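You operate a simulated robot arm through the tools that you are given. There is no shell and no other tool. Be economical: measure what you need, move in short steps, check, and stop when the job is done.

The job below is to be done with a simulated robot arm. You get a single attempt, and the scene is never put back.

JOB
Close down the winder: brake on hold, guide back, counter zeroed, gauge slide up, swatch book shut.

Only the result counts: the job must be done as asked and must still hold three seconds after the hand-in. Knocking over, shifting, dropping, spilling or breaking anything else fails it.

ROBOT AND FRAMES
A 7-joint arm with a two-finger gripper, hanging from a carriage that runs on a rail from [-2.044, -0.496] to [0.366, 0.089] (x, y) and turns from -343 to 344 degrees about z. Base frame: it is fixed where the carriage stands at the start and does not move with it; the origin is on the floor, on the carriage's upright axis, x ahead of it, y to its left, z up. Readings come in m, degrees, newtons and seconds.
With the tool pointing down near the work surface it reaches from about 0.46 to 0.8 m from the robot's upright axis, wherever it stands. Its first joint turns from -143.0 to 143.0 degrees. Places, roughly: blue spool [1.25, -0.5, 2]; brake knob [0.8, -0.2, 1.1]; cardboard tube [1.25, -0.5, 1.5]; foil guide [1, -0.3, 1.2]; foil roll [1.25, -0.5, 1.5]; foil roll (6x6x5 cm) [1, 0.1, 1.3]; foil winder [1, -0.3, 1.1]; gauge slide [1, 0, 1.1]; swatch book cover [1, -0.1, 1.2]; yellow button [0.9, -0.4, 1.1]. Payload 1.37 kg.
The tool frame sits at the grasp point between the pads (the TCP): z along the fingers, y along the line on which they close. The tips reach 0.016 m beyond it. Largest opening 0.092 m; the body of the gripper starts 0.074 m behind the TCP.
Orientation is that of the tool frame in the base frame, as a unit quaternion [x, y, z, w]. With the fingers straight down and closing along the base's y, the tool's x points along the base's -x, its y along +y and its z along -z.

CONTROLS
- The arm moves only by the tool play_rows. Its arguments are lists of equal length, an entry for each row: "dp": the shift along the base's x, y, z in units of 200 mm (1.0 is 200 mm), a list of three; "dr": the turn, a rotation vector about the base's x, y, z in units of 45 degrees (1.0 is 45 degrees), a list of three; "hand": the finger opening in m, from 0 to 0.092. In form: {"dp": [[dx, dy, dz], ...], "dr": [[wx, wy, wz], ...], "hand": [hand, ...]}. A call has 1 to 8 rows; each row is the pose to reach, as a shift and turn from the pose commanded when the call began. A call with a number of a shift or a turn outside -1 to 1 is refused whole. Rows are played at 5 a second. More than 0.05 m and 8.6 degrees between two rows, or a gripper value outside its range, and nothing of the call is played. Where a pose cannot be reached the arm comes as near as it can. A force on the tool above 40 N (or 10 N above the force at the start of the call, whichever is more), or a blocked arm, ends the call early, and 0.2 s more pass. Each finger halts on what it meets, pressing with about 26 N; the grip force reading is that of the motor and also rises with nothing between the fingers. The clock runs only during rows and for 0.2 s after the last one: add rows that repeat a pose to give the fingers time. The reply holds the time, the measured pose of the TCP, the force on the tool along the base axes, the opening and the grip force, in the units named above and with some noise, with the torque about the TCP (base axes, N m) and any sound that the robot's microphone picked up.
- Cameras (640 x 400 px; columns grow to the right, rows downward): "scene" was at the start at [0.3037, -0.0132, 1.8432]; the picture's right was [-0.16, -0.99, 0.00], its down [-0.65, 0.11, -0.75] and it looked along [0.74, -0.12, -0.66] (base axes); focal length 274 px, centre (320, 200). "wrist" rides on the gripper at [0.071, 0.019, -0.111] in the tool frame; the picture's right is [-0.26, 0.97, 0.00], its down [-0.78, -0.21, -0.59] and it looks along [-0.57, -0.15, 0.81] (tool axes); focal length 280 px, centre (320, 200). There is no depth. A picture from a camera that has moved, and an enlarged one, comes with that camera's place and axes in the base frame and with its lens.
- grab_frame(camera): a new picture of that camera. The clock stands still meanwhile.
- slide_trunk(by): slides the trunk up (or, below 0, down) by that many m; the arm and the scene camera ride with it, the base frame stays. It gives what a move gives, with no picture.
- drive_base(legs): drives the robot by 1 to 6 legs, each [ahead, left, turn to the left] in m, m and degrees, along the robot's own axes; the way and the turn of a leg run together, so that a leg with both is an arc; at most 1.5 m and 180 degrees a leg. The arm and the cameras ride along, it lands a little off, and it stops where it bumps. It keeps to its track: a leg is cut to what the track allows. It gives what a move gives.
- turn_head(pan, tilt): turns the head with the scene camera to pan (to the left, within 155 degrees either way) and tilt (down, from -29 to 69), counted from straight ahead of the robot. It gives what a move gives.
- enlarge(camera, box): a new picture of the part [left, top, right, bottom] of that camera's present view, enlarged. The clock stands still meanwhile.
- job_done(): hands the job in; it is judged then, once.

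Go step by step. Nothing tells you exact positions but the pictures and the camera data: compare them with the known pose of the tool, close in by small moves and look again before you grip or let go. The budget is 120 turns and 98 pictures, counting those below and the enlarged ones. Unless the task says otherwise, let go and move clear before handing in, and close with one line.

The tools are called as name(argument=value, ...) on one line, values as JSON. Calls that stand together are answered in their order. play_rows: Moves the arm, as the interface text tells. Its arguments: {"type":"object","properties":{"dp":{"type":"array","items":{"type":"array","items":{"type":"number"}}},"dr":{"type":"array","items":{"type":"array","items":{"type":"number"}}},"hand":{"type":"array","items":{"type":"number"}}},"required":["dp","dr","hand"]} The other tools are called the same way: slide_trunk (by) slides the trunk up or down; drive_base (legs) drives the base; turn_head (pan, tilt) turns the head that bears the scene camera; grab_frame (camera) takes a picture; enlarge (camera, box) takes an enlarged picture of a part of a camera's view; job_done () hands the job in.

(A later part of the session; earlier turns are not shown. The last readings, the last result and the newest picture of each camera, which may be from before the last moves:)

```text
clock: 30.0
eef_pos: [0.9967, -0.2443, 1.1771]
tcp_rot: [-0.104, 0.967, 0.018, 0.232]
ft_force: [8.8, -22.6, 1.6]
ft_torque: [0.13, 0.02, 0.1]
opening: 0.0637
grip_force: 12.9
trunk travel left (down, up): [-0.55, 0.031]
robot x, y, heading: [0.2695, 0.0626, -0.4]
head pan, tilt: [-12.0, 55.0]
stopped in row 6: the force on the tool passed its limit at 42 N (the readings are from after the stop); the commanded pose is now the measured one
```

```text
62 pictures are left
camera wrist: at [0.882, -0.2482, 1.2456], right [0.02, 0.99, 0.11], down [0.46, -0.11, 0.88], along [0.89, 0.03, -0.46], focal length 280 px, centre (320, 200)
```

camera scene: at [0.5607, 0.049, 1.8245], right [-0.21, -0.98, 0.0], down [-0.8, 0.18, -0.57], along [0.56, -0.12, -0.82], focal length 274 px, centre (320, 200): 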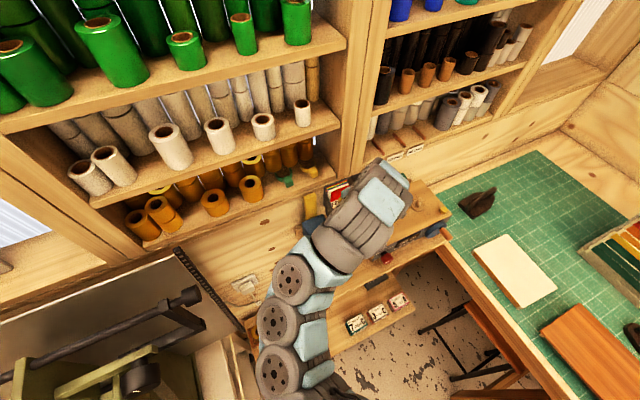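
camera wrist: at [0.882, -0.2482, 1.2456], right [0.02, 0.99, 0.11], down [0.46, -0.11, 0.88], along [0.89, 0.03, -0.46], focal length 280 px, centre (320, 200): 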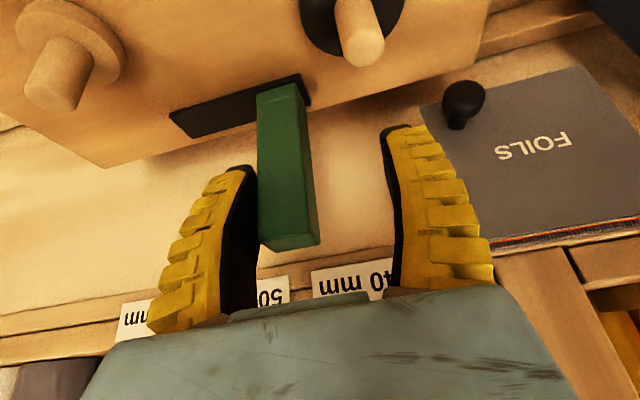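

The guide is at its left stop. I'll recentre, lift off and move over toward the yellow button.

play_rows(dp=[[0.015, -0.06, 0], [0.015, -0.06, 0.15], [0.015, -0.06, 0.3], [0.015, -0.06, 0.45], [-0.05, -0.25, 0.47], [-0.12, -0.45, 0.47], [-0.2, -0.65, 0.47], [-0.3, -0.85, 0.47]], dr=[[0, 0, 0], [0, 0, 0], [0, 0, 0], [0, 0, 0], [0, 0, 0], [0, 0, 0], [0, 0, 0], [0, 0, 0]], hand=[0.05, 0.05, 0.05, 0.05, 0.03, 0.0, 0.0, 0.0])

grab_frame(camera="wrist")

grab_frame(camera="scene")

```text
clock: 31.8
eef_pos: [0.936, -0.4074, 1.269]
tcp_rot: [-0.107, 0.967, 0.024, 0.232]
ft_force: [0.8, 0.8, -0.2]
ft_torque: [-0.01, -0.02, -0.04]
opening: 0.0001
grip_force: 26.0
trunk travel left (down, up): [-0.55, 0.031]
robot x, y, heading: [0.271, 0.0685, -0.1]
head pan, tilt: [-12.0, 55.0]
```

```text
61 pictures are left
camera wrist: at [0.8211, -0.4116, 1.3361], right [0.02, 0.99, 0.12], down [0.46, -0.11, 0.88], along [0.89, 0.04, -0.46], focal length 280 px, centre (320, 200)
```

wrist: 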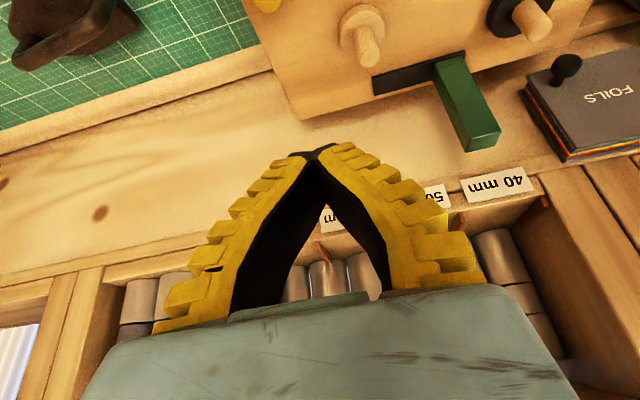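

```text
60 pictures are left
camera scene: at [0.5601, 0.049, 1.8945], right [-0.21, -0.98, 0.0], down [-0.8, 0.17, -0.57], along [0.56, -0.12, -0.82], focal length 274 px, centre (320, 200)
```

scene: 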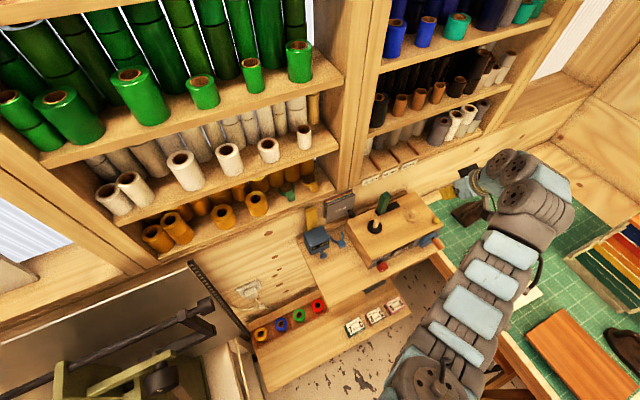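

The button is at about (0.936, -0.427), top ≈1.11. I'll descend with closed fingertips to just above it and look.

play_rows(dp=[[0.035, -0.09, -0.1], [0.035, -0.09, -0.25], [0.035, -0.09, -0.4], [0.035, -0.09, -0.52], [0.035, -0.09, -0.58], [0.035, -0.09, -0.58]], dr=[[0, 0, 0], [0, 0, 0], [0, 0, 0], [0, 0, 0], [0, 0, 0], [0, 0, 0]], hand=[0, 0, 0, 0, 0, 0])

grab_frame(camera="wrist")

enlarge(camera="scene", box=[380, 170, 480, 260])

```text
clock: 33.2
eef_pos: [0.9425, -0.4253, 1.1527]
tcp_rot: [-0.108, 0.966, 0.023, 0.232]
ft_force: [0.3, -0.3, 0.3]
ft_torque: [-0.02, 0.03, 0.02]
opening: 0.0001
grip_force: 25.7
trunk travel left (down, up): [-0.55, 0.031]
robot x, y, heading: [0.2695, 0.0673, 0.1]
head pan, tilt: [-12.0, 55.0]
```

```text
59 pictures are left
camera wrist: at [0.8287, -0.4298, 1.2204], right [0.02, 0.99, 0.11], down [0.46, -0.11, 0.88], along [0.89, 0.04, -0.46], focal length 280 px, centre (320, 200)
```

wrist: 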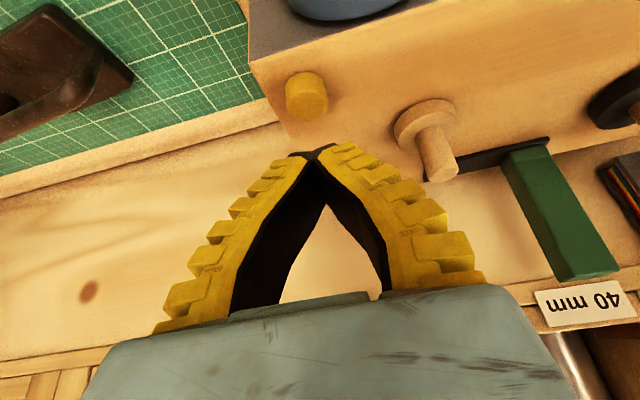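

```text
4.44 times, centred on (430, 215) of scene
camera zoom: at [0.5601, 0.0489, 1.8945], right [-0.21, -0.98, 0.0], down [-0.8, 0.17, -0.57], along [0.56, -0.12, -0.82], focal length 1220 px, centre (-169, 133)
```

zoom: 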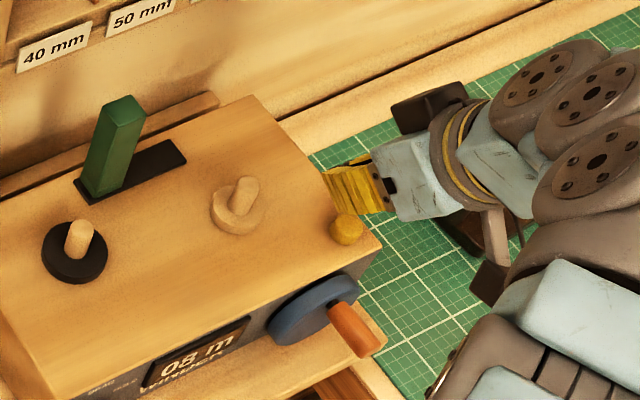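

The tip is slightly left of and beyond the button. I'll shift 5 mm and press down slowly.

play_rows(dp=[[-0.02, -0.03, 0], [-0.02, -0.03, -0.05], [-0.02, -0.03, -0.09], [-0.02, -0.03, -0.115], [-0.02, -0.03, -0.14], [-0.02, -0.03, -0.165], [-0.02, -0.03, -0.165]], dr=[[0, 0, 0], [0, 0, 0], [0, 0, 0], [0, 0, 0], [0, 0, 0], [0, 0, 0], [0, 0, 0]], hand=[0, 0, 0, 0, 0, 0, 0])

grab_frame(camera="wrist")

enlarge(camera="scene", box=[380, 170, 480, 260])

```text
clock: 34.8
eef_pos: [0.9421, -0.4328, 1.1228]
tcp_rot: [-0.107, 0.966, 0.022, 0.234]
ft_force: [-1.2, 0.6, 13.2]
ft_torque: [0.06, 0.1, 0.04]
opening: 0.0
grip_force: 25.6
trunk travel left (down, up): [-0.55, 0.031]
robot x, y, heading: [0.2662, 0.0636, -0.5]
head pan, tilt: [-12.0, 55.0]
heard: click
```

```text
57 pictures are left
camera wrist: at [0.8265, -0.4366, 1.1894], right [0.02, 0.99, 0.11], down [0.46, -0.11, 0.88], along [0.89, 0.04, -0.46], focal length 280 px, centre (320, 200)
```

wrist: 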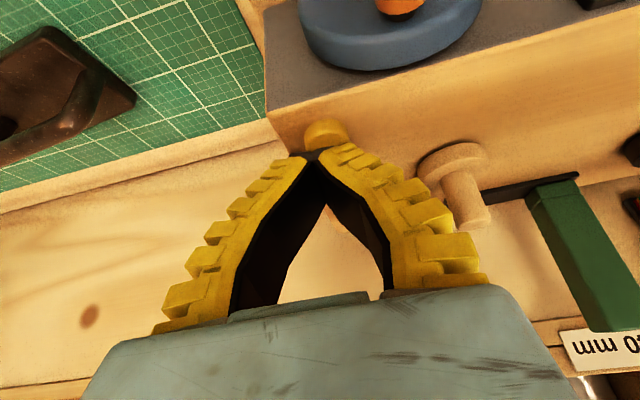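

```text
4.44 times, centred on (430, 215) of scene
camera zoom: at [0.5604, 0.0487, 1.8949], right [-0.21, -0.98, 0.0], down [-0.8, 0.17, -0.57], along [0.56, -0.12, -0.82], focal length 1220 px, centre (-169, 133)
```

zoom: 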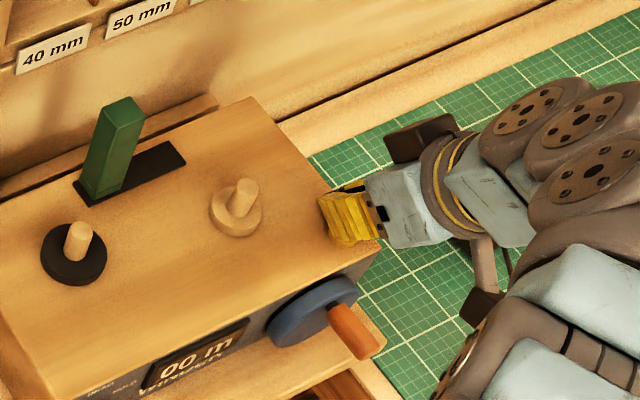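

Click heard and the display reads "00 m". I'll lift off and move toward the brake knob with less pitch and open fingers.

play_rows(dp=[[0, 0, 0.15], [0, 0, 0.3], [-0.1, 0.15, 0.4], [-0.25, 0.3, 0.45], [-0.35, 0.5, 0.45], [-0.45, 0.7, 0.45], [-0.5, 0.85, 0.45], [-0.53, 1.0, 0.45]], dr=[[0, 0, 0], [0, 0, 0], [0, 0, 0], [-0.015, 0.065, 0], [-0.03, 0.13, 0], [-0.045, 0.195, 0], [-0.06, 0.26, 0], [-0.075, 0.325, 0]], hand=[0, 0, 0, 0, 0.02, 0.04, 0.06, 0.06])

grab_frame(camera="wrist")

enlarge(camera="scene", box=[320, 180, 480, 280])

```text
clock: 36.6
eef_pos: [0.833, -0.23, 1.2092]
tcp_rot: [-0.11, 0.988, 0.008, 0.103]
ft_force: [0.1, 0.0, 0.1]
ft_torque: [0.0, 0.03, 0.0]
opening: 0.0623
grip_force: 1.8
trunk travel left (down, up): [-0.55, 0.031]
robot x, y, heading: [0.2679, 0.0688, -0.2]
head pan, tilt: [-12.0, 55.0]
```

```text
55 pictures are left
camera wrist: at [0.7385, -0.2303, 1.3042], right [0.04, 1.0, 0.05], down [0.67, -0.06, 0.74], along [0.74, 0.0, -0.67], focal length 280 px, centre (320, 200)
```

wrist: 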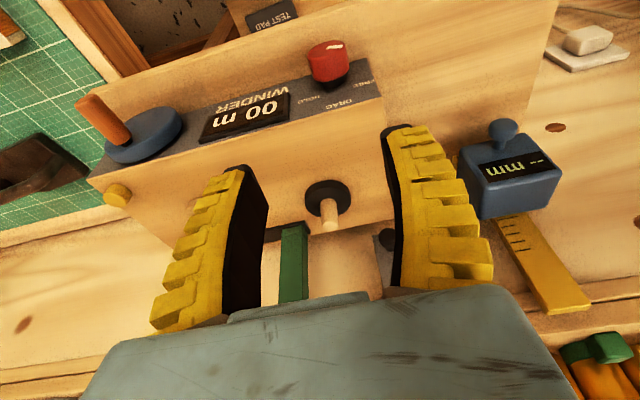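

```text
4.00 times, centred on (400, 230) of scene
camera zoom: at [0.5601, 0.0488, 1.8944], right [-0.21, -0.98, 0.0], down [-0.8, 0.17, -0.57], along [0.56, -0.12, -0.82], focal length 1098 px, centre (0, 80)
```

zoom: 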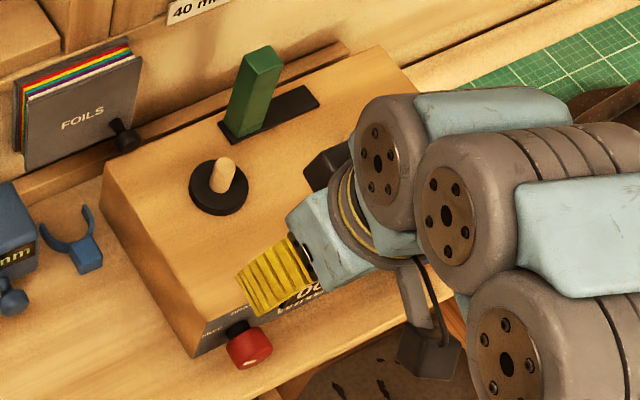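

The knob's centre is at about (0.843, -0.216, 1.05). I'll lean the tool 30° to the left above it, so I can grip and then turn clockwise.

play_rows(dp=[[-0.055, 0.07, 0], [-0.06, 0.14, -0.05], [-0.065, 0.21, -0.12], [-0.065, 0.27, -0.22], [-0.065, 0.325, -0.32], [-0.065, 0.325, -0.32]], dr=[[-0.13, -0.03, 0], [-0.26, -0.06, 0], [-0.39, -0.09, 0], [-0.52, -0.12, 0], [-0.65, -0.15, 0], [-0.65, -0.15, 0]], hand=[0.05, 0.05, 0.05, 0.05, 0.05, 0.05])

grab_frame(camera="wrist")

enlarge(camera="scene", box=[310, 180, 470, 280])

```text
clock: 38.0
eef_pos: [0.8208, -0.1663, 1.1457]
tcp_rot: [-0.132, 0.951, -0.248, 0.13]
ft_force: [-0.1, -0.8, 0.2]
ft_torque: [-0.03, 0.02, -0.03]
opening: 0.0527
grip_force: 2.1
trunk travel left (down, up): [-0.55, 0.031]
robot x, y, heading: [0.2673, 0.0668, -0.3]
head pan, tilt: [-12.0, 55.0]
```

```text
53 pictures are left
camera wrist: at [0.7167, -0.122, 1.2178], right [0.06, 0.9, -0.44], down [0.58, 0.33, 0.75], along [0.81, -0.3, -0.5], focal length 280 px, centre (320, 200)
```

wrist: 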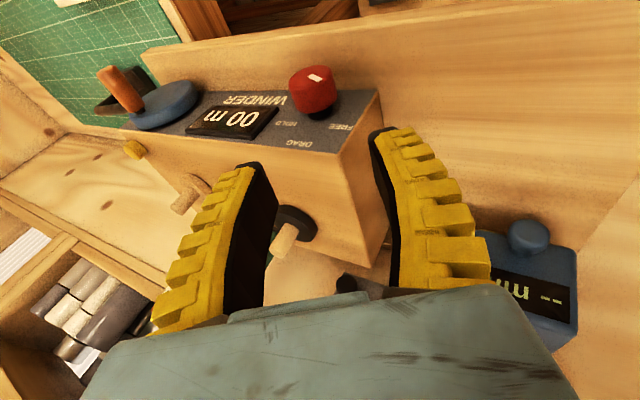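

```text
4.00 times, centred on (390, 230) of scene
camera zoom: at [0.5601, 0.0489, 1.8945], right [-0.21, -0.98, 0.0], down [-0.8, 0.17, -0.57], along [0.56, -0.12, -0.82], focal length 1098 px, centre (40, 80)
```

zoom: 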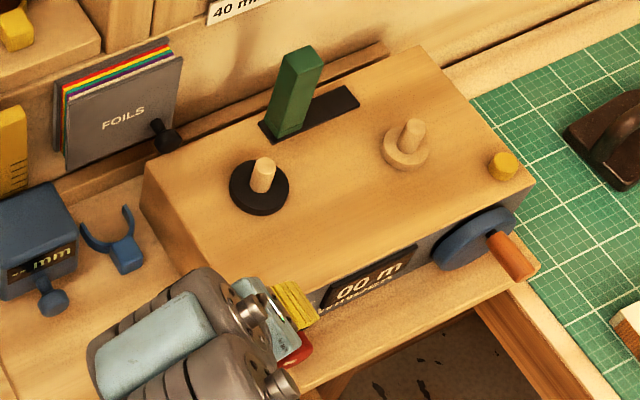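

The knob sits between the fingers' line of descent. I'll go down along the lean to the grip pose and check before closing.

play_rows(dp=[[0.01, -0.05, -0.1], [0.03, -0.11, -0.21], [0.05, -0.17, -0.32], [0.065, -0.21, -0.4], [0.08, -0.235, -0.445], [0.08, -0.235, -0.445]], dr=[[0, 0, 0], [0, 0, 0], [0, 0, 0], [0, 0, 0], [0, 0, 0], [0, 0, 0]], hand=[0.05, 0.05, 0.05, 0.05, 0.05, 0.05])

grab_frame(camera="wrist")

enlarge(camera="scene", box=[340, 220, 420, 280])

```text
clock: 39.4
eef_pos: [0.8366, -0.2116, 1.057]
tcp_rot: [-0.133, 0.951, -0.248, 0.129]
ft_force: [-0.7, 0.0, -0.4]
ft_torque: [0.01, 0.01, 0.0]
opening: 0.0527
grip_force: 2.1
trunk travel left (down, up): [-0.55, 0.031]
robot x, y, heading: [0.27, 0.0679, -0.3]
head pan, tilt: [-12.0, 55.0]
```

```text
51 pictures are left
camera wrist: at [0.7325, -0.1693, 1.1285], right [0.06, 0.9, -0.44], down [0.58, 0.33, 0.75], along [0.81, -0.3, -0.5], focal length 280 px, centre (320, 200)
```

wrist: 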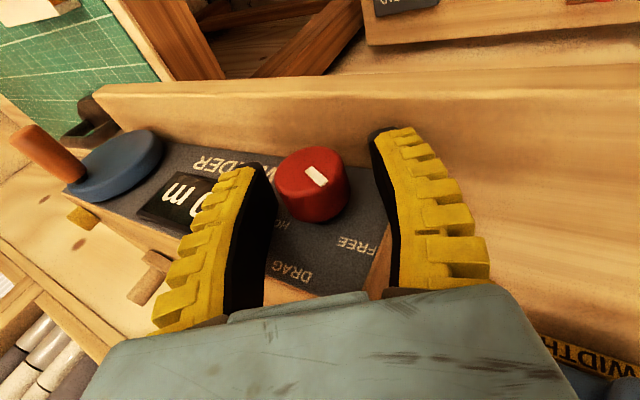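

```text
6.67 times, centred on (380, 250) of scene
camera zoom: at [0.5602, 0.0489, 1.8945], right [-0.21, -0.98, 0.0], down [-0.8, 0.17, -0.57], along [0.56, -0.12, -0.82], focal length 1830 px, centre (-80, -133)
```

zoom: 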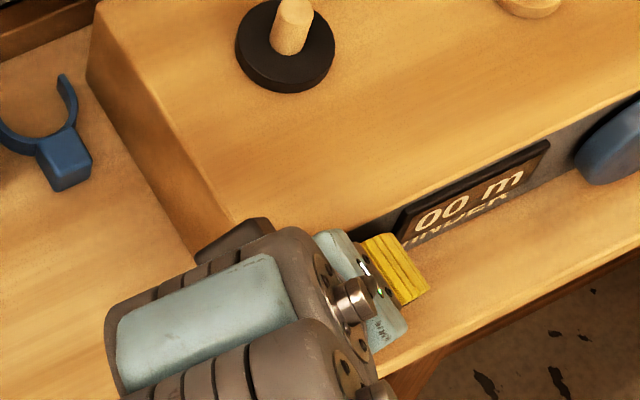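

The knob lies between the pads. I'll close on it.

play_rows(dp=[[0, 0, 0], [0, 0, 0], [0, 0, 0]], dr=[[0, 0, 0], [0, 0, 0], [0, 0, 0]], hand=[0.04, 0.025, 0.02])

grab_frame(camera="wrist")

```text
clock: 40.2
eef_pos: [0.8375, -0.2138, 1.0573]
tcp_rot: [-0.132, 0.951, -0.249, 0.13]
ft_force: [0.6, -7.4, 7.9]
ft_torque: [-0.06, 0.06, -0.01]
opening: 0.0284
grip_force: 27.7
trunk travel left (down, up): [-0.55, 0.031]
robot x, y, heading: [0.2687, 0.0701, -0.2]
head pan, tilt: [-12.0, 55.0]
```

```text
49 pictures are left
camera wrist: at [0.7329, -0.1711, 1.1296], right [0.06, 0.89, -0.44], down [0.58, 0.33, 0.74], along [0.81, -0.3, -0.5], focal length 280 px, centre (320, 200)
```

wrist: 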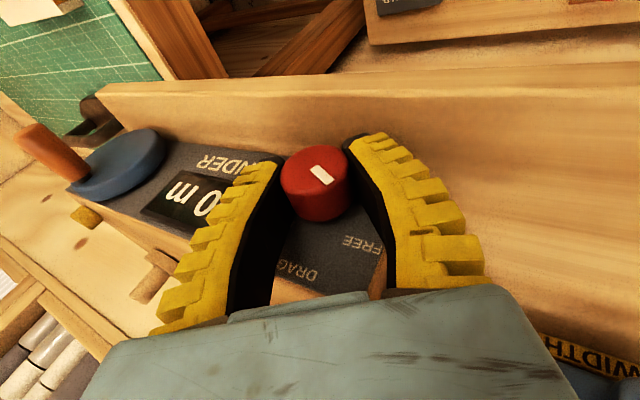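

The knob is gripped (opening 0.028). I'll turn clockwise 30° first and check.

play_rows(dp=[[0.001, -0.002, 0.002], [0.001, -0.005, 0.004], [0.002, -0.007, 0.006], [0.003, -0.01, 0.008], [0.003, -0.012, 0.0085], [0.003, -0.012, 0.0085]], dr=[[0.13, 0.03, 0], [0.26, 0.06, 0], [0.39, 0.09, 0], [0.52, 0.12, 0], [0.65, 0.15, 0], [0.65, 0.15, 0]], hand=[0.02, 0.02, 0.02, 0.02, 0.02, 0.02])

grab_frame(camera="wrist")

```text
clock: 41.6
eef_pos: [0.8365, -0.2137, 1.0588]
tcp_rot: [-0.111, 0.988, 0.01, 0.104]
ft_force: [6.2, -8.8, -11.5]
ft_torque: [0.06, -0.28, 0.01]
opening: 0.026
grip_force: 28.2
trunk travel left (down, up): [-0.55, 0.031]
robot x, y, heading: [0.2672, 0.0681, -0.5]
head pan, tilt: [-12.0, 55.0]
```

```text
48 pictures are left
camera wrist: at [0.7433, -0.2155, 1.1535], right [0.04, 1.0, 0.05], down [0.67, -0.06, 0.74], along [0.74, 0.01, -0.67], focal length 280 px, centre (320, 200)
```

wrist: 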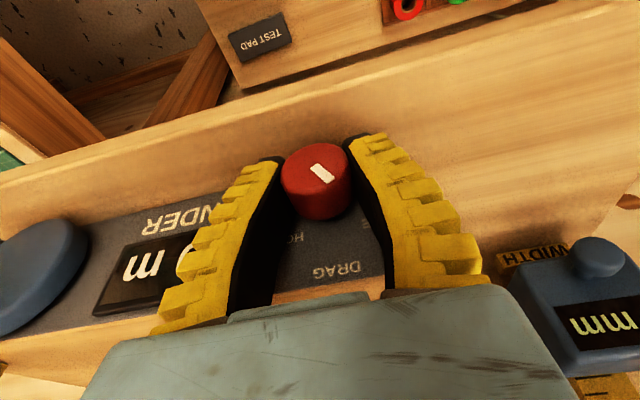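

The knob turned with the tool. Another 30° follows.

play_rows(dp=[[0.001, -0.004, -0.002], [0.001, -0.008, -0.004], [0.002, -0.012, -0.006], [0.003, -0.016, -0.006], [0.004, -0.018, -0.006], [0.004, -0.018, -0.006]], dr=[[0.13, 0.03, 0], [0.26, 0.06, 0], [0.39, 0.09, 0], [0.52, 0.12, 0], [0.65, 0.15, 0], [0.65, 0.15, 0]], hand=[0.02, 0.02, 0.02, 0.02, 0.02, 0.02])

grab_frame(camera="wrist")

grab_frame(camera="scene")

```text
clock: 43.0
eef_pos: [0.8389, -0.2159, 1.0571]
tcp_rot: [-0.082, 0.958, 0.266, 0.071]
ft_force: [-2.7, 11.5, 4.1]
ft_torque: [-0.07, 0.31, 0.43]
opening: 0.0272
grip_force: 28.1
trunk travel left (down, up): [-0.55, 0.031]
robot x, y, heading: [0.2671, 0.0613, -0.1]
head pan, tilt: [-12.0, 55.0]
```

```text
47 pictures are left
camera wrist: at [0.7554, -0.2648, 1.1495], right [0.07, 0.85, 0.53], down [0.75, -0.39, 0.53], along [0.66, 0.36, -0.66], focal length 280 px, centre (320, 200)
```

wrist: 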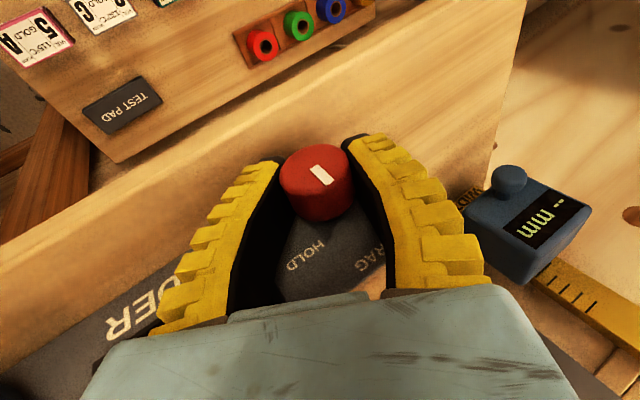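

```text
46 pictures are left
camera scene: at [0.5601, 0.0495, 1.8944], right [-0.21, -0.98, 0.0], down [-0.8, 0.18, -0.57], along [0.56, -0.12, -0.82], focal length 274 px, centre (320, 200)
```

scene: 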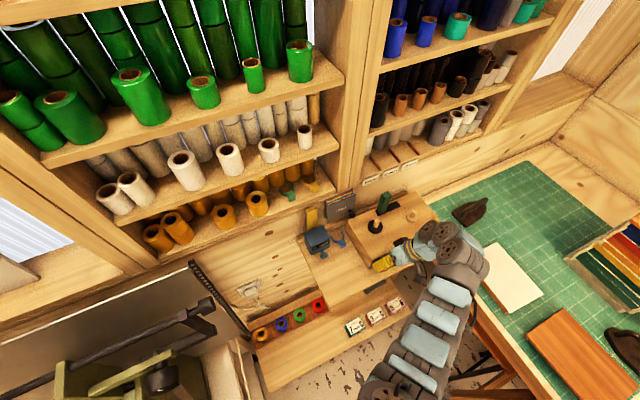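

The knob has turned about 60°, to DRAG. I'll open and rotate the open fingers back around it for a second turn.

play_rows(dp=[[0, 0, 0], [0, 0, 0], [0, 0, 0], [-0.001, 0.004, 0.002], [-0.001, 0.008, 0.004], [-0.002, 0.012, 0.006], [-0.003, 0.016, 0.006], [-0.004, 0.018, 0.006]], dr=[[0, 0, 0], [0, 0, 0], [0, 0, 0], [-0.13, -0.03, 0], [-0.26, -0.06, 0], [-0.39, -0.09, 0], [-0.52, -0.12, 0], [-0.65, -0.15, 0]], hand=[0.035, 0.045, 0.05, 0.05, 0.05, 0.05, 0.05, 0.05])

play_rows(dp=[[-0.001, 0.003, -0.002], [-0.001, 0.006, -0.004], [-0.002, 0.009, -0.006], [-0.003, 0.012, -0.008], [-0.003, 0.012, -0.0085], [-0.003, 0.012, -0.0085]], dr=[[-0.13, -0.03, 0], [-0.26, -0.06, 0], [-0.39, -0.09, 0], [-0.52, -0.12, 0], [-0.65, -0.15, 0], [-0.65, -0.15, 0]], hand=[0.05, 0.05, 0.05, 0.05, 0.05, 0.05])

grab_frame(camera="wrist")

```text
clock: 44.8
eef_pos: [0.838, -0.2134, 1.0595]
tcp_rot: [-0.11, 0.989, 0.007, 0.103]
ft_force: [-1.1, 0.5, -0.1]
ft_torque: [0.05, 0.04, 0.0]
opening: 0.0523
grip_force: 1.4
trunk travel left (down, up): [-0.55, 0.031]
robot x, y, heading: [0.27, 0.0633, -0.6]
head pan, tilt: [-12.0, 55.0]
```

```text
clock: 46.2
eef_pos: [0.8363, -0.2119, 1.0578]
tcp_rot: [-0.133, 0.951, -0.248, 0.13]
ft_force: [-0.6, 0.4, 0.6]
ft_torque: [0.04, 0.02, 0.04]
opening: 0.0525
grip_force: 2.2
trunk travel left (down, up): [-0.55, 0.031]
robot x, y, heading: [0.267, 0.0629, -0.3]
head pan, tilt: [-12.0, 55.0]
```

```text
45 pictures are left
camera wrist: at [0.7327, -0.1693, 1.1292], right [0.06, 0.9, -0.44], down [0.58, 0.33, 0.74], along [0.81, -0.3, -0.5], focal length 280 px, centre (320, 200)
```

wrist: 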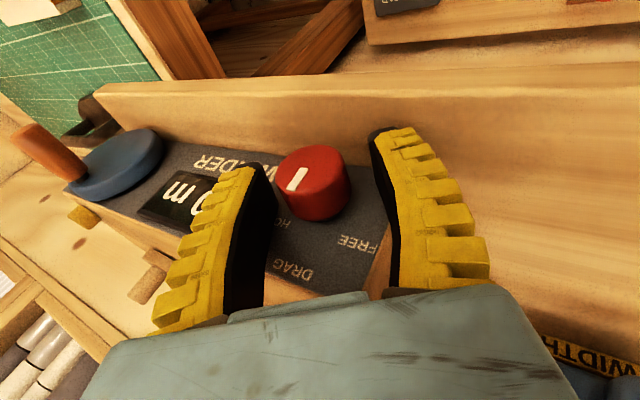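

The mark now points slightly past DRAG toward HOLD. I'll grip again and turn about 30°, then compare.

play_rows(dp=[[0, 0, 0], [0, 0, 0], [0, 0, 0], [0.001, -0.002, 0.002], [0.001, -0.005, 0.004], [0.002, -0.007, 0.005], [0.003, -0.01, 0.006], [0.003, -0.012, 0.006]], dr=[[0, 0, 0], [0, 0, 0], [0, 0, 0], [0.13, 0.03, 0], [0.26, 0.06, 0], [0.39, 0.09, 0], [0.52, 0.12, 0], [0.65, 0.15, 0]], hand=[0.035, 0.025, 0.02, 0.02, 0.02, 0.02, 0.02, 0.02])

grab_frame(camera="wrist")

```text
clock: 48.0
eef_pos: [0.8376, -0.2143, 1.0583]
tcp_rot: [-0.111, 0.988, 0.009, 0.103]
ft_force: [2.2, -4.2, -0.6]
ft_torque: [-0.09, 0.31, -0.19]
opening: 0.0281
grip_force: 27.8
trunk travel left (down, up): [-0.55, 0.031]
robot x, y, heading: [0.2691, 0.0645, -0.4]
head pan, tilt: [-12.0, 55.0]
```

```text
44 pictures are left
camera wrist: at [0.7436, -0.2156, 1.1534], right [0.04, 1.0, 0.05], down [0.67, -0.06, 0.74], along [0.74, 0.01, -0.67], focal length 280 px, centre (320, 200)
```

wrist: 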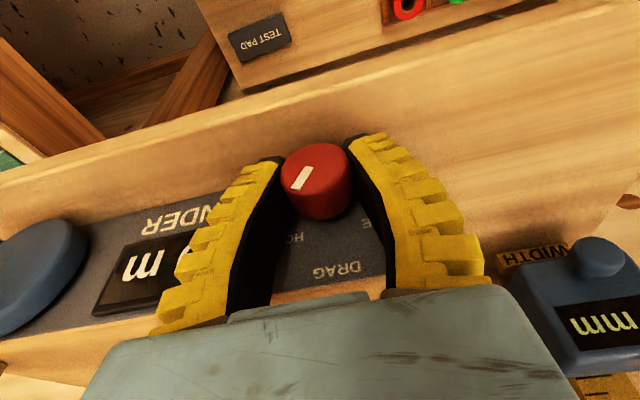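

The mark keeps following the tool. I'll turn 15° more and watch the torque for an end stop.

play_rows(dp=[[0.001, -0.003, -0.001], [0.001, -0.006, -0.002], [0.002, -0.009, -0.003], [0.002, -0.009, -0.003]], dr=[[0.11, 0.025, 0], [0.22, 0.05, 0], [0.325, 0.075, 0], [0.325, 0.075, 0]], hand=[0.02, 0.02, 0.02, 0.02])

grab_frame(camera="wrist")

```text
clock: 49.0
eef_pos: [0.8384, -0.2152, 1.0568]
tcp_rot: [-0.097, 0.982, 0.139, 0.087]
ft_force: [-0.1, 5.2, 9.3]
ft_torque: [0.02, 0.1, 0.07]
opening: 0.0283
grip_force: 27.5
trunk travel left (down, up): [-0.55, 0.031]
robot x, y, heading: [0.2675, 0.0612, -0.1]
head pan, tilt: [-12.0, 55.0]
```

```text
43 pictures are left
camera wrist: at [0.7497, -0.2405, 1.1543], right [0.05, 0.95, 0.3], down [0.71, -0.24, 0.66], along [0.7, 0.18, -0.69], focal length 280 px, centre (320, 200)
```

wrist: 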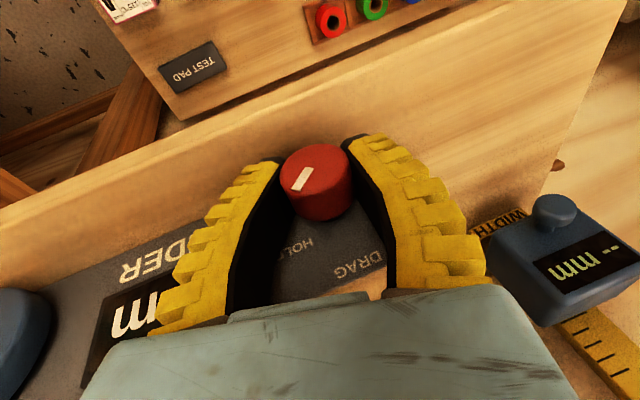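

enlarge(camera="wrist", box=[240, 120, 400, 300])

```text
2.22 times, centred on (320, 210) of wrist
camera zoom: at [0.7497, -0.2405, 1.1543], right [0.05, 0.95, 0.3], down [0.71, -0.24, 0.66], along [0.7, 0.18, -0.69], focal length 623 px, centre (320, 178)
```

zoom: 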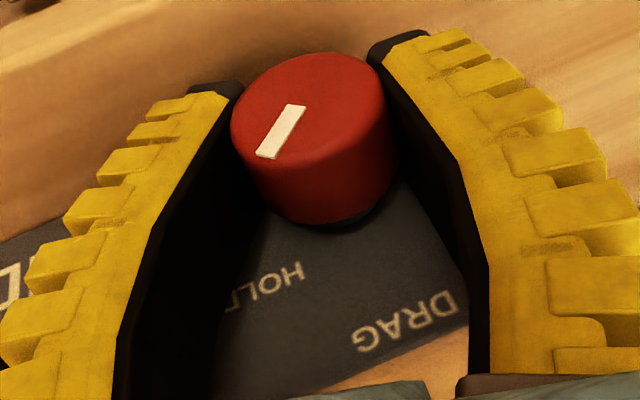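

Rectified, the mark is now at about +46°, with DRAG at 0° and HOLD near +55–60°. I'll turn another 15–18°, toward the end stop.

play_rows(dp=[[0.001, -0.003, -0.002], [0.001, -0.006, -0.004], [0.002, -0.009, -0.006], [0.002, -0.009, -0.006]], dr=[[0.13, 0.03, 0], [0.26, 0.06, 0], [0.36, 0.083, 0], [0.36, 0.083, 0]], hand=[0.02, 0.02, 0.02, 0.02])

enlarge(camera="wrist", box=[240, 120, 400, 300])

```text
clock: 50.0
eef_pos: [0.8399, -0.214, 1.0559]
tcp_rot: [-0.078, 0.955, 0.28, 0.067]
ft_force: [0.2, 15.3, 7.2]
ft_torque: [-0.08, 0.3, 0.08]
opening: 0.0274
grip_force: 28.1
trunk travel left (down, up): [-0.55, 0.031]
robot x, y, heading: [0.2706, 0.0651, -0.3]
head pan, tilt: [-12.0, 55.0]
```

```text
2.22 times, centred on (320, 210) of wrist
camera zoom: at [0.7564, -0.2665, 1.1473], right [0.07, 0.83, 0.55], down [0.75, -0.41, 0.52], along [0.66, 0.37, -0.66], focal length 623 px, centre (320, 178)
```

zoom: 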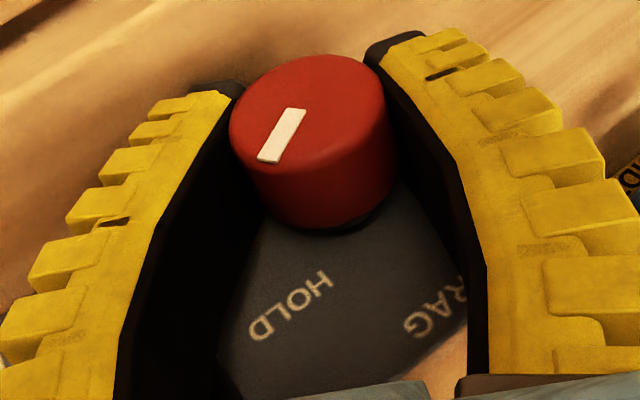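

The mark measures about +59°, at HOLD. I'll release, withdraw up along the lean and then look at it.

play_rows(dp=[[0, 0, 0], [0, 0, 0], [0, 0, 0], [-0.02, -0.1, 0.17], [-0.05, -0.2, 0.34], [-0.08, -0.2, 0.5], [-0.12, -0.1, 0.6], [-0.15, 0, 0.65]], dr=[[0, 0, 0], [0, 0, 0], [0, 0, 0], [0, 0, 0], [0, 0, 0], [-0.13, -0.03, 0], [-0.26, -0.06, 0], [-0.39, -0.09, 0]], hand=[0.035, 0.045, 0.055, 0.055, 0.055, 0.055, 0.055, 0.055])

grab_frame(camera="wrist")

```text
clock: 51.8
eef_pos: [0.8106, -0.2153, 1.1872]
tcp_rot: [-0.1, 0.983, 0.126, 0.091]
ft_force: [1.5, 1.7, 0.9]
ft_torque: [-0.09, 0.09, 0.0]
opening: 0.0581
grip_force: 1.7
trunk travel left (down, up): [-0.55, 0.031]
robot x, y, heading: [0.2701, 0.065, -0.6]
head pan, tilt: [-12.0, 55.0]
```

```text
40 pictures are left
camera wrist: at [0.7215, -0.2385, 1.2838], right [0.04, 0.96, 0.27], down [0.71, -0.22, 0.67], along [0.71, 0.17, -0.69], focal length 280 px, centre (320, 200)
```

wrist: 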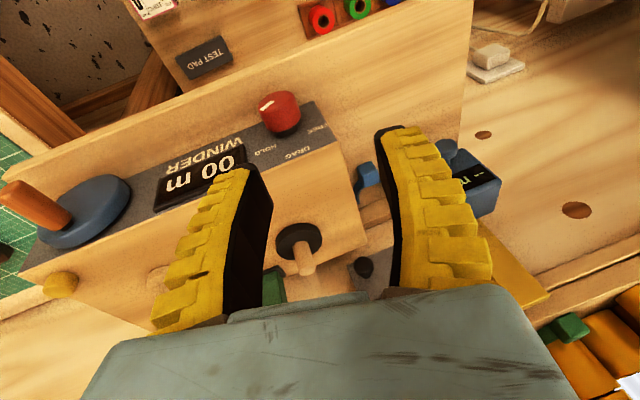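

The brake points to HOLD and the display reads "00 m". Next is the gauge: I'll move in front of it with a 45° pitch.

play_rows(dp=[[-0.05, 0.1, 0.15], [-0.08, 0.3, 0.2], [-0.08, 0.48, 0.2], [-0.05, 0.65, 0.2], [0, 0.8, 0.15], [0.0, 0.925, 0.1], [0, 0.925, 0.1]], dr=[[-0.02, -0.13, -0.014], [-0.04, -0.26, -0.028], [-0.061, -0.39, -0.042], [-0.081, -0.52, -0.057], [-0.102, -0.65, -0.071], [-0.122, -0.781, -0.085], [-0.122, -0.781, -0.085]], hand=[0.07, 0.09, 0.09, 0.09, 0.09, 0.09, 0.09])

grab_frame(camera="wrist")

grab_frame(camera="scene")

```text
clock: 53.4
eef_pos: [0.8228, -0.05, 1.1999]
tcp_rot: [-0.103, 0.924, 0.047, 0.366]
ft_force: [-0.6, -0.1, 0.6]
ft_torque: [0.02, 0.0, 0.02]
opening: 0.0901
grip_force: 0.3
out of reach, approached as far as the arm can: row 5, 6, 7
trunk travel left (down, up): [-0.55, 0.031]
robot x, y, heading: [0.2678, 0.0638, 0.0]
head pan, tilt: [-12.0, 55.0]
```

```text
39 pictures are left
camera wrist: at [0.6944, -0.0606, 1.2338], right [-0.03, 0.98, 0.19], down [0.21, -0.18, 0.96], along [0.98, 0.07, -0.2], focal length 280 px, centre (320, 200)
```

wrist: 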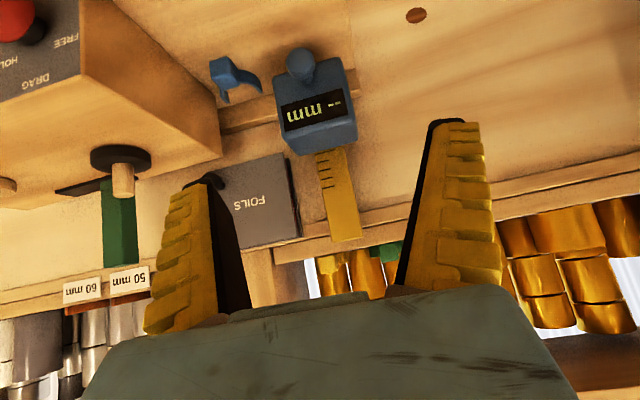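

```text
38 pictures are left
camera scene: at [0.5602, 0.0489, 1.8945], right [-0.21, -0.98, 0.0], down [-0.8, 0.17, -0.57], along [0.56, -0.12, -0.82], focal length 274 px, centre (320, 200)
```

scene: 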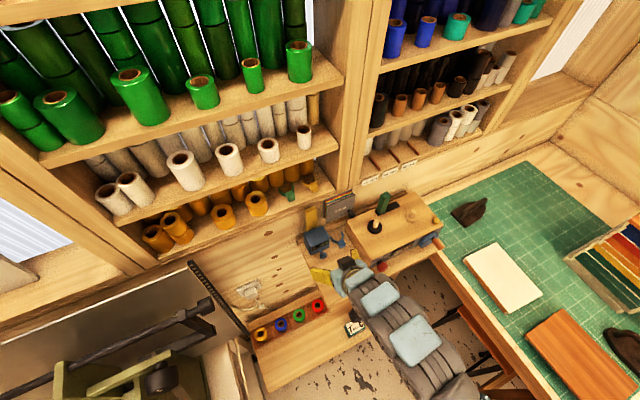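

enlarge(camera="wrist", box=[200, 20, 420, 260])

enlarge(camera="scene", box=[280, 190, 380, 270])

```text
1.67 times, centred on (310, 140) of wrist
camera zoom: at [0.6944, -0.0606, 1.2338], right [-0.03, 0.98, 0.19], down [0.21, -0.18, 0.96], along [0.98, 0.07, -0.2], focal length 467 px, centre (337, 300)
```

zoom: 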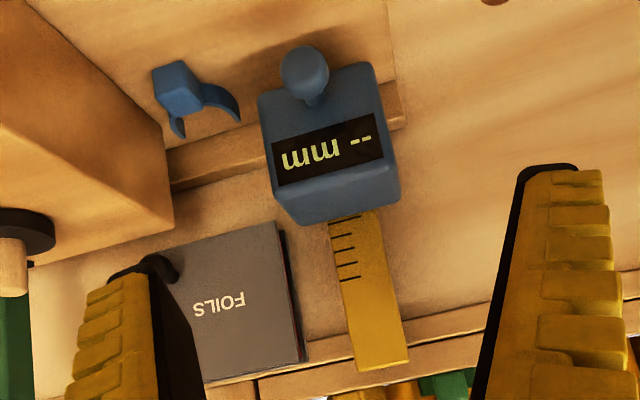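

```text
5.00 times, centred on (330, 230) of scene
camera zoom: at [0.5602, 0.0489, 1.8945], right [-0.21, -0.98, 0.0], down [-0.8, 0.17, -0.57], along [0.56, -0.12, -0.82], focal length 1372 px, centre (270, 50)
```

zoom: 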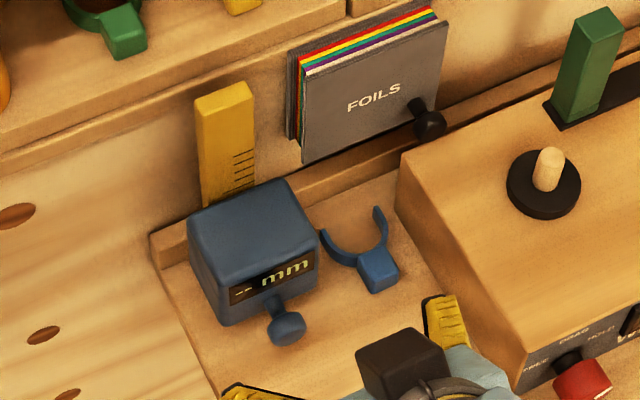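

The gauge slide has a ball handle in front at about (0.909, -0.038, 1.067), and the block's top is at 1.10. I'll approach the handle along the tool axis.

play_rows(dp=[[0.05, 0.0, -0.15], [0.1, 0.0, -0.3], [0.16, 0.0, -0.4], [0.23, 0.02, -0.47], [0.3, 0.035, -0.54], [0.3, 0.035, -0.54]], dr=[[0, 0, 0], [0, 0, 0], [0, 0, 0], [0, 0, 0], [0, 0, 0], [0, 0, 0]], hand=[0.07, 0.055, 0.05, 0.05, 0.05, 0.05])

grab_frame(camera="wrist")

enlarge(camera="scene", box=[280, 190, 380, 270])

```text
clock: 54.8
eef_pos: [0.8818, -0.0434, 1.0922]
tcp_rot: [-0.102, 0.918, 0.04, 0.38]
ft_force: [0.2, 0.1, 0.0]
ft_torque: [0.02, -0.02, -0.01]
opening: 0.0529
grip_force: 2.0
trunk travel left (down, up): [-0.55, 0.031]
robot x, y, heading: [0.2694, 0.0646, -0.2]
head pan, tilt: [-12.0, 55.0]
```

```text
35 pictures are left
camera wrist: at [0.7534, -0.0528, 1.1206], right [-0.03, 0.98, 0.18], down [0.18, -0.17, 0.97], along [0.98, 0.06, -0.17], focal length 280 px, centre (320, 200)
```

wrist: 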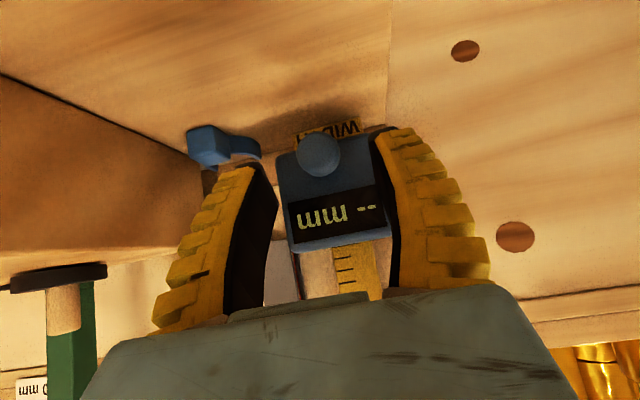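

```text
5.00 times, centred on (330, 230) of scene
camera zoom: at [0.5602, 0.049, 1.8945], right [-0.21, -0.98, 0.0], down [-0.8, 0.17, -0.57], along [0.56, -0.12, -0.82], focal length 1372 px, centre (270, 50)
```

zoom: 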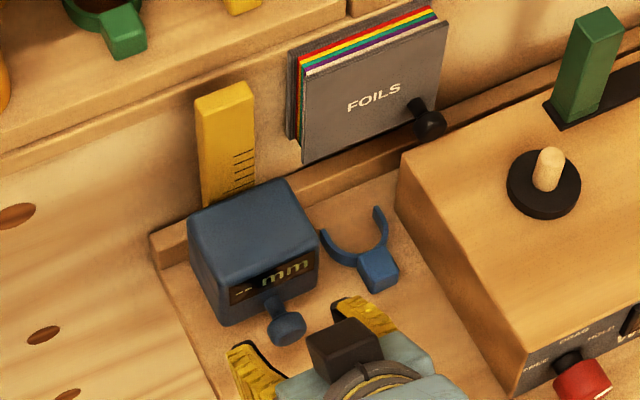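

The ball is centred between the fingers. I'll move onto it and close.

play_rows(dp=[[0.045, 0.007, -0.04], [0.09, 0.015, -0.08], [0.13, 0.02, -0.12], [0.13, 0.02, -0.12], [0.13, 0.02, -0.12], [0.13, 0.02, -0.12], [0.13, 0.02, -0.12]], dr=[[0, 0, 0], [0, 0, 0], [0, 0, 0], [0, 0, 0], [0, 0, 0], [0, 0, 0], [0, 0, 0]], hand=[0.05, 0.05, 0.05, 0.035, 0.02, 0.01, 0.01])

grab_frame(camera="wrist")

```text
clock: 56.4
eef_pos: [0.9075, -0.0396, 1.0682]
tcp_rot: [-0.103, 0.918, 0.042, 0.381]
ft_force: [-0.6, 3.1, -1.0]
ft_torque: [-0.01, 0.09, 0.03]
opening: 0.0156
grip_force: 27.7
trunk travel left (down, up): [-0.55, 0.031]
robot x, y, heading: [0.2669, 0.0673, -0.3]
head pan, tilt: [-12.0, 55.0]
```

```text
33 pictures are left
camera wrist: at [0.7794, -0.0482, 1.0969], right [-0.03, 0.98, 0.18], down [0.18, -0.18, 0.97], along [0.98, 0.06, -0.17], focal length 280 px, centre (320, 200)
```

wrist: 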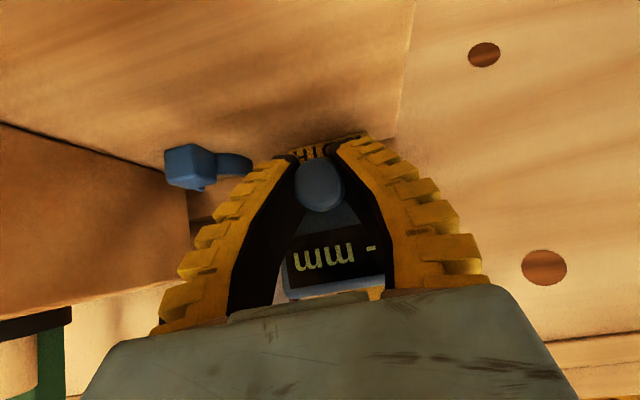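

The handle is gripped. I'll lift straight up in small steps.

play_rows(dp=[[0, 0, 0.03], [0, 0, 0.07], [0, 0, 0.11], [0, 0, 0.15], [0, 0, 0.19], [0, 0, 0.23], [0, 0, 0.23]], dr=[[0, 0, 0], [0, 0, 0], [0, 0, 0], [0, 0, 0], [0, 0, 0], [0, 0, 0], [0, 0, 0]], hand=[0.01, 0.01, 0.01, 0.01, 0.01, 0.01, 0.01])

enlarge(camera="scene", box=[280, 190, 380, 270])

grab_frame(camera="wrist")

```text
clock: 58.0
eef_pos: [0.9081, -0.0391, 1.1135]
tcp_rot: [-0.102, 0.918, 0.041, 0.38]
ft_force: [1.1, 4.7, -1.1]
ft_torque: [0.02, 0.01, 0.03]
opening: 0.0152
grip_force: 27.4
trunk travel left (down, up): [-0.55, 0.031]
robot x, y, heading: [0.2694, 0.0651, -0.3]
head pan, tilt: [-12.0, 55.0]
```

```text
5.00 times, centred on (330, 230) of scene
camera zoom: at [0.5602, 0.0492, 1.8945], right [-0.21, -0.98, 0.0], down [-0.8, 0.17, -0.57], along [0.56, -0.12, -0.82], focal length 1372 px, centre (270, 50)
```

zoom: 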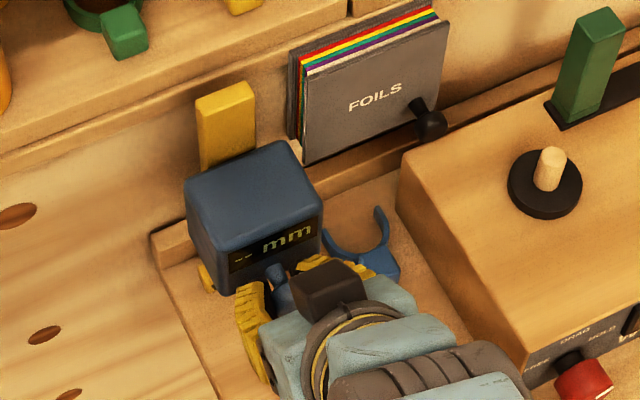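

```text
31 pictures are left
camera wrist: at [0.7794, -0.0482, 1.1429], right [-0.03, 0.98, 0.18], down [0.18, -0.18, 0.97], along [0.98, 0.06, -0.17], focal length 280 px, centre (320, 200)
```

wrist: 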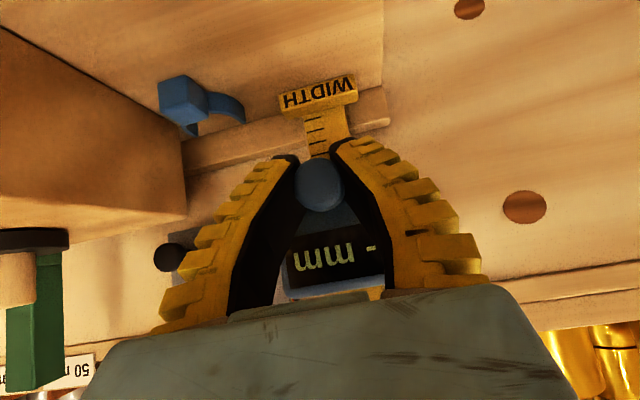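

The slide rises with almost no force. I'll keep lifting until it meets its stop.

play_rows(dp=[[0, 0, 0.04], [0, 0, 0.08], [0, 0, 0.12], [0, 0, 0.16], [0, 0, 0.2], [0, 0, 0.24], [0, 0, 0.28], [0, 0, 0.32]], dr=[[0, 0, 0], [0, 0, 0], [0, 0, 0], [0, 0, 0], [0, 0, 0], [0, 0, 0], [0, 0, 0], [0, 0, 0]], hand=[0.01, 0.01, 0.01, 0.01, 0.01, 0.01, 0.01, 0.01])

enlarge(camera="scene", box=[280, 190, 380, 270])

grab_frame(camera="wrist")

```text
clock: 59.6
eef_pos: [0.9085, -0.0387, 1.1628]
tcp_rot: [-0.102, 0.92, 0.04, 0.377]
ft_force: [15.2, 2.9, -18.9]
ft_torque: [-0.03, 0.17, 0.05]
opening: 0.0148
grip_force: 27.8
trunk travel left (down, up): [-0.55, 0.031]
robot x, y, heading: [0.2678, 0.0639, -0.6]
head pan, tilt: [-12.0, 55.0]
stopped in row 7: the force on the tool passed its limit at 42 N (the readings are from after the stop); the commanded pose is now the measured one
```

```text
5.00 times, centred on (330, 230) of scene
camera zoom: at [0.5609, 0.0494, 1.8943], right [-0.21, -0.98, 0.0], down [-0.8, 0.17, -0.57], along [0.56, -0.12, -0.82], focal length 1372 px, centre (270, 50)
```

zoom: 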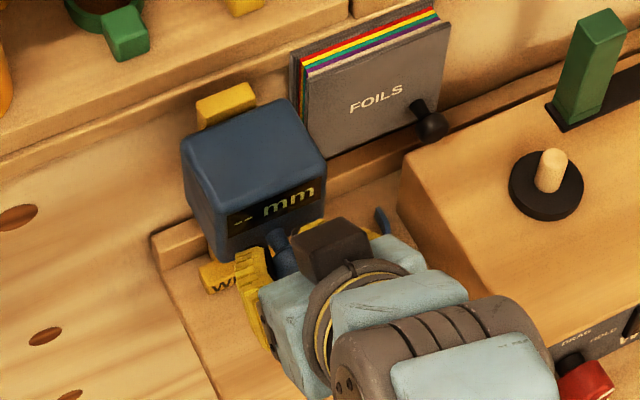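

```text
29 pictures are left
camera wrist: at [0.7791, -0.0481, 1.194], right [-0.03, 0.98, 0.18], down [0.18, -0.17, 0.97], along [0.98, 0.06, -0.18], focal length 280 px, centre (320, 200)
```

wrist: 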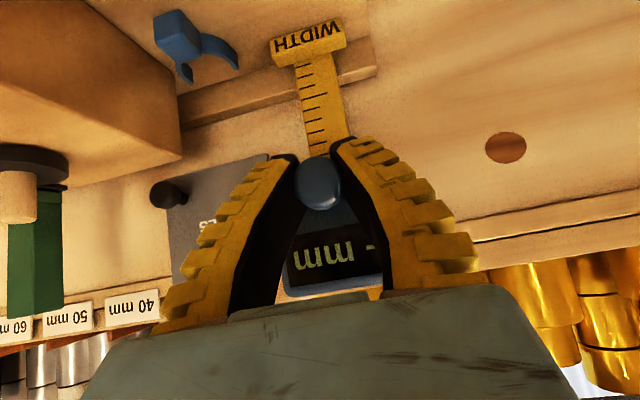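

The slide hit its upper stop, after about 95 mm of lift. I'll open, back out, and see if it stays.

play_rows(dp=[[0, 0, 0], [0, 0, 0], [0, 0, 0], [-0.1, -0.02, 0.1], [-0.2, -0.04, 0.18], [-0.3, -0.06, 0.2], [-0.3, -0.06, 0.2]], dr=[[0, 0, 0], [0, 0, 0], [0, 0, 0], [0, 0, 0], [0, 0, 0], [0, 0, 0], [0, 0, 0]], hand=[0.03, 0.05, 0.055, 0.055, 0.055, 0.055, 0.055])

enlarge(camera="scene", box=[280, 180, 400, 280])

grab_frame(camera="wrist")

```text
clock: 61.2
eef_pos: [0.8468, -0.0519, 1.2047]
tcp_rot: [-0.102, 0.92, 0.041, 0.377]
ft_force: [-0.2, -0.2, 0.2]
ft_torque: [-0.01, 0.0, -0.02]
opening: 0.0579
grip_force: 1.8
trunk travel left (down, up): [-0.55, 0.031]
robot x, y, heading: [0.2697, 0.064, -0.3]
head pan, tilt: [-12.0, 55.0]
```

```text
4.00 times, centred on (340, 230) of scene
camera zoom: at [0.5605, 0.0491, 1.8945], right [-0.21, -0.98, 0.0], down [-0.8, 0.17, -0.57], along [0.56, -0.12, -0.82], focal length 1098 px, centre (240, 80)
```

zoom: 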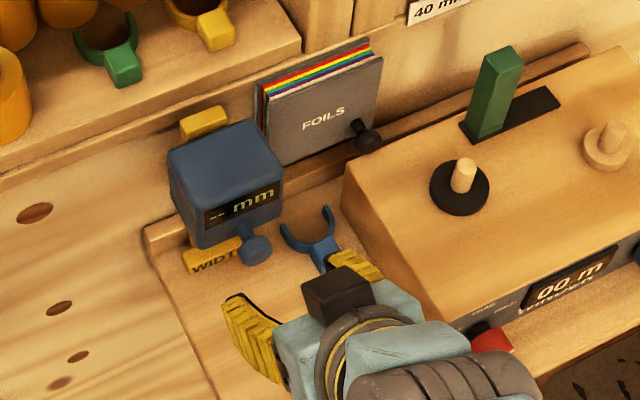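

```text
27 pictures are left
camera wrist: at [0.718, -0.0613, 1.2345], right [-0.03, 0.98, 0.18], down [0.18, -0.17, 0.97], along [0.98, 0.06, -0.17], focal length 280 px, centre (320, 200)
```

wrist: 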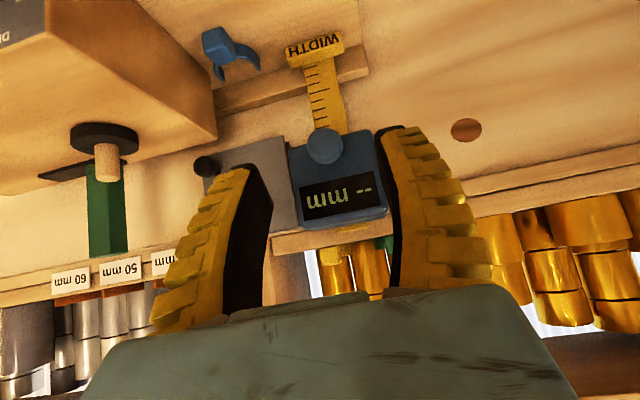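

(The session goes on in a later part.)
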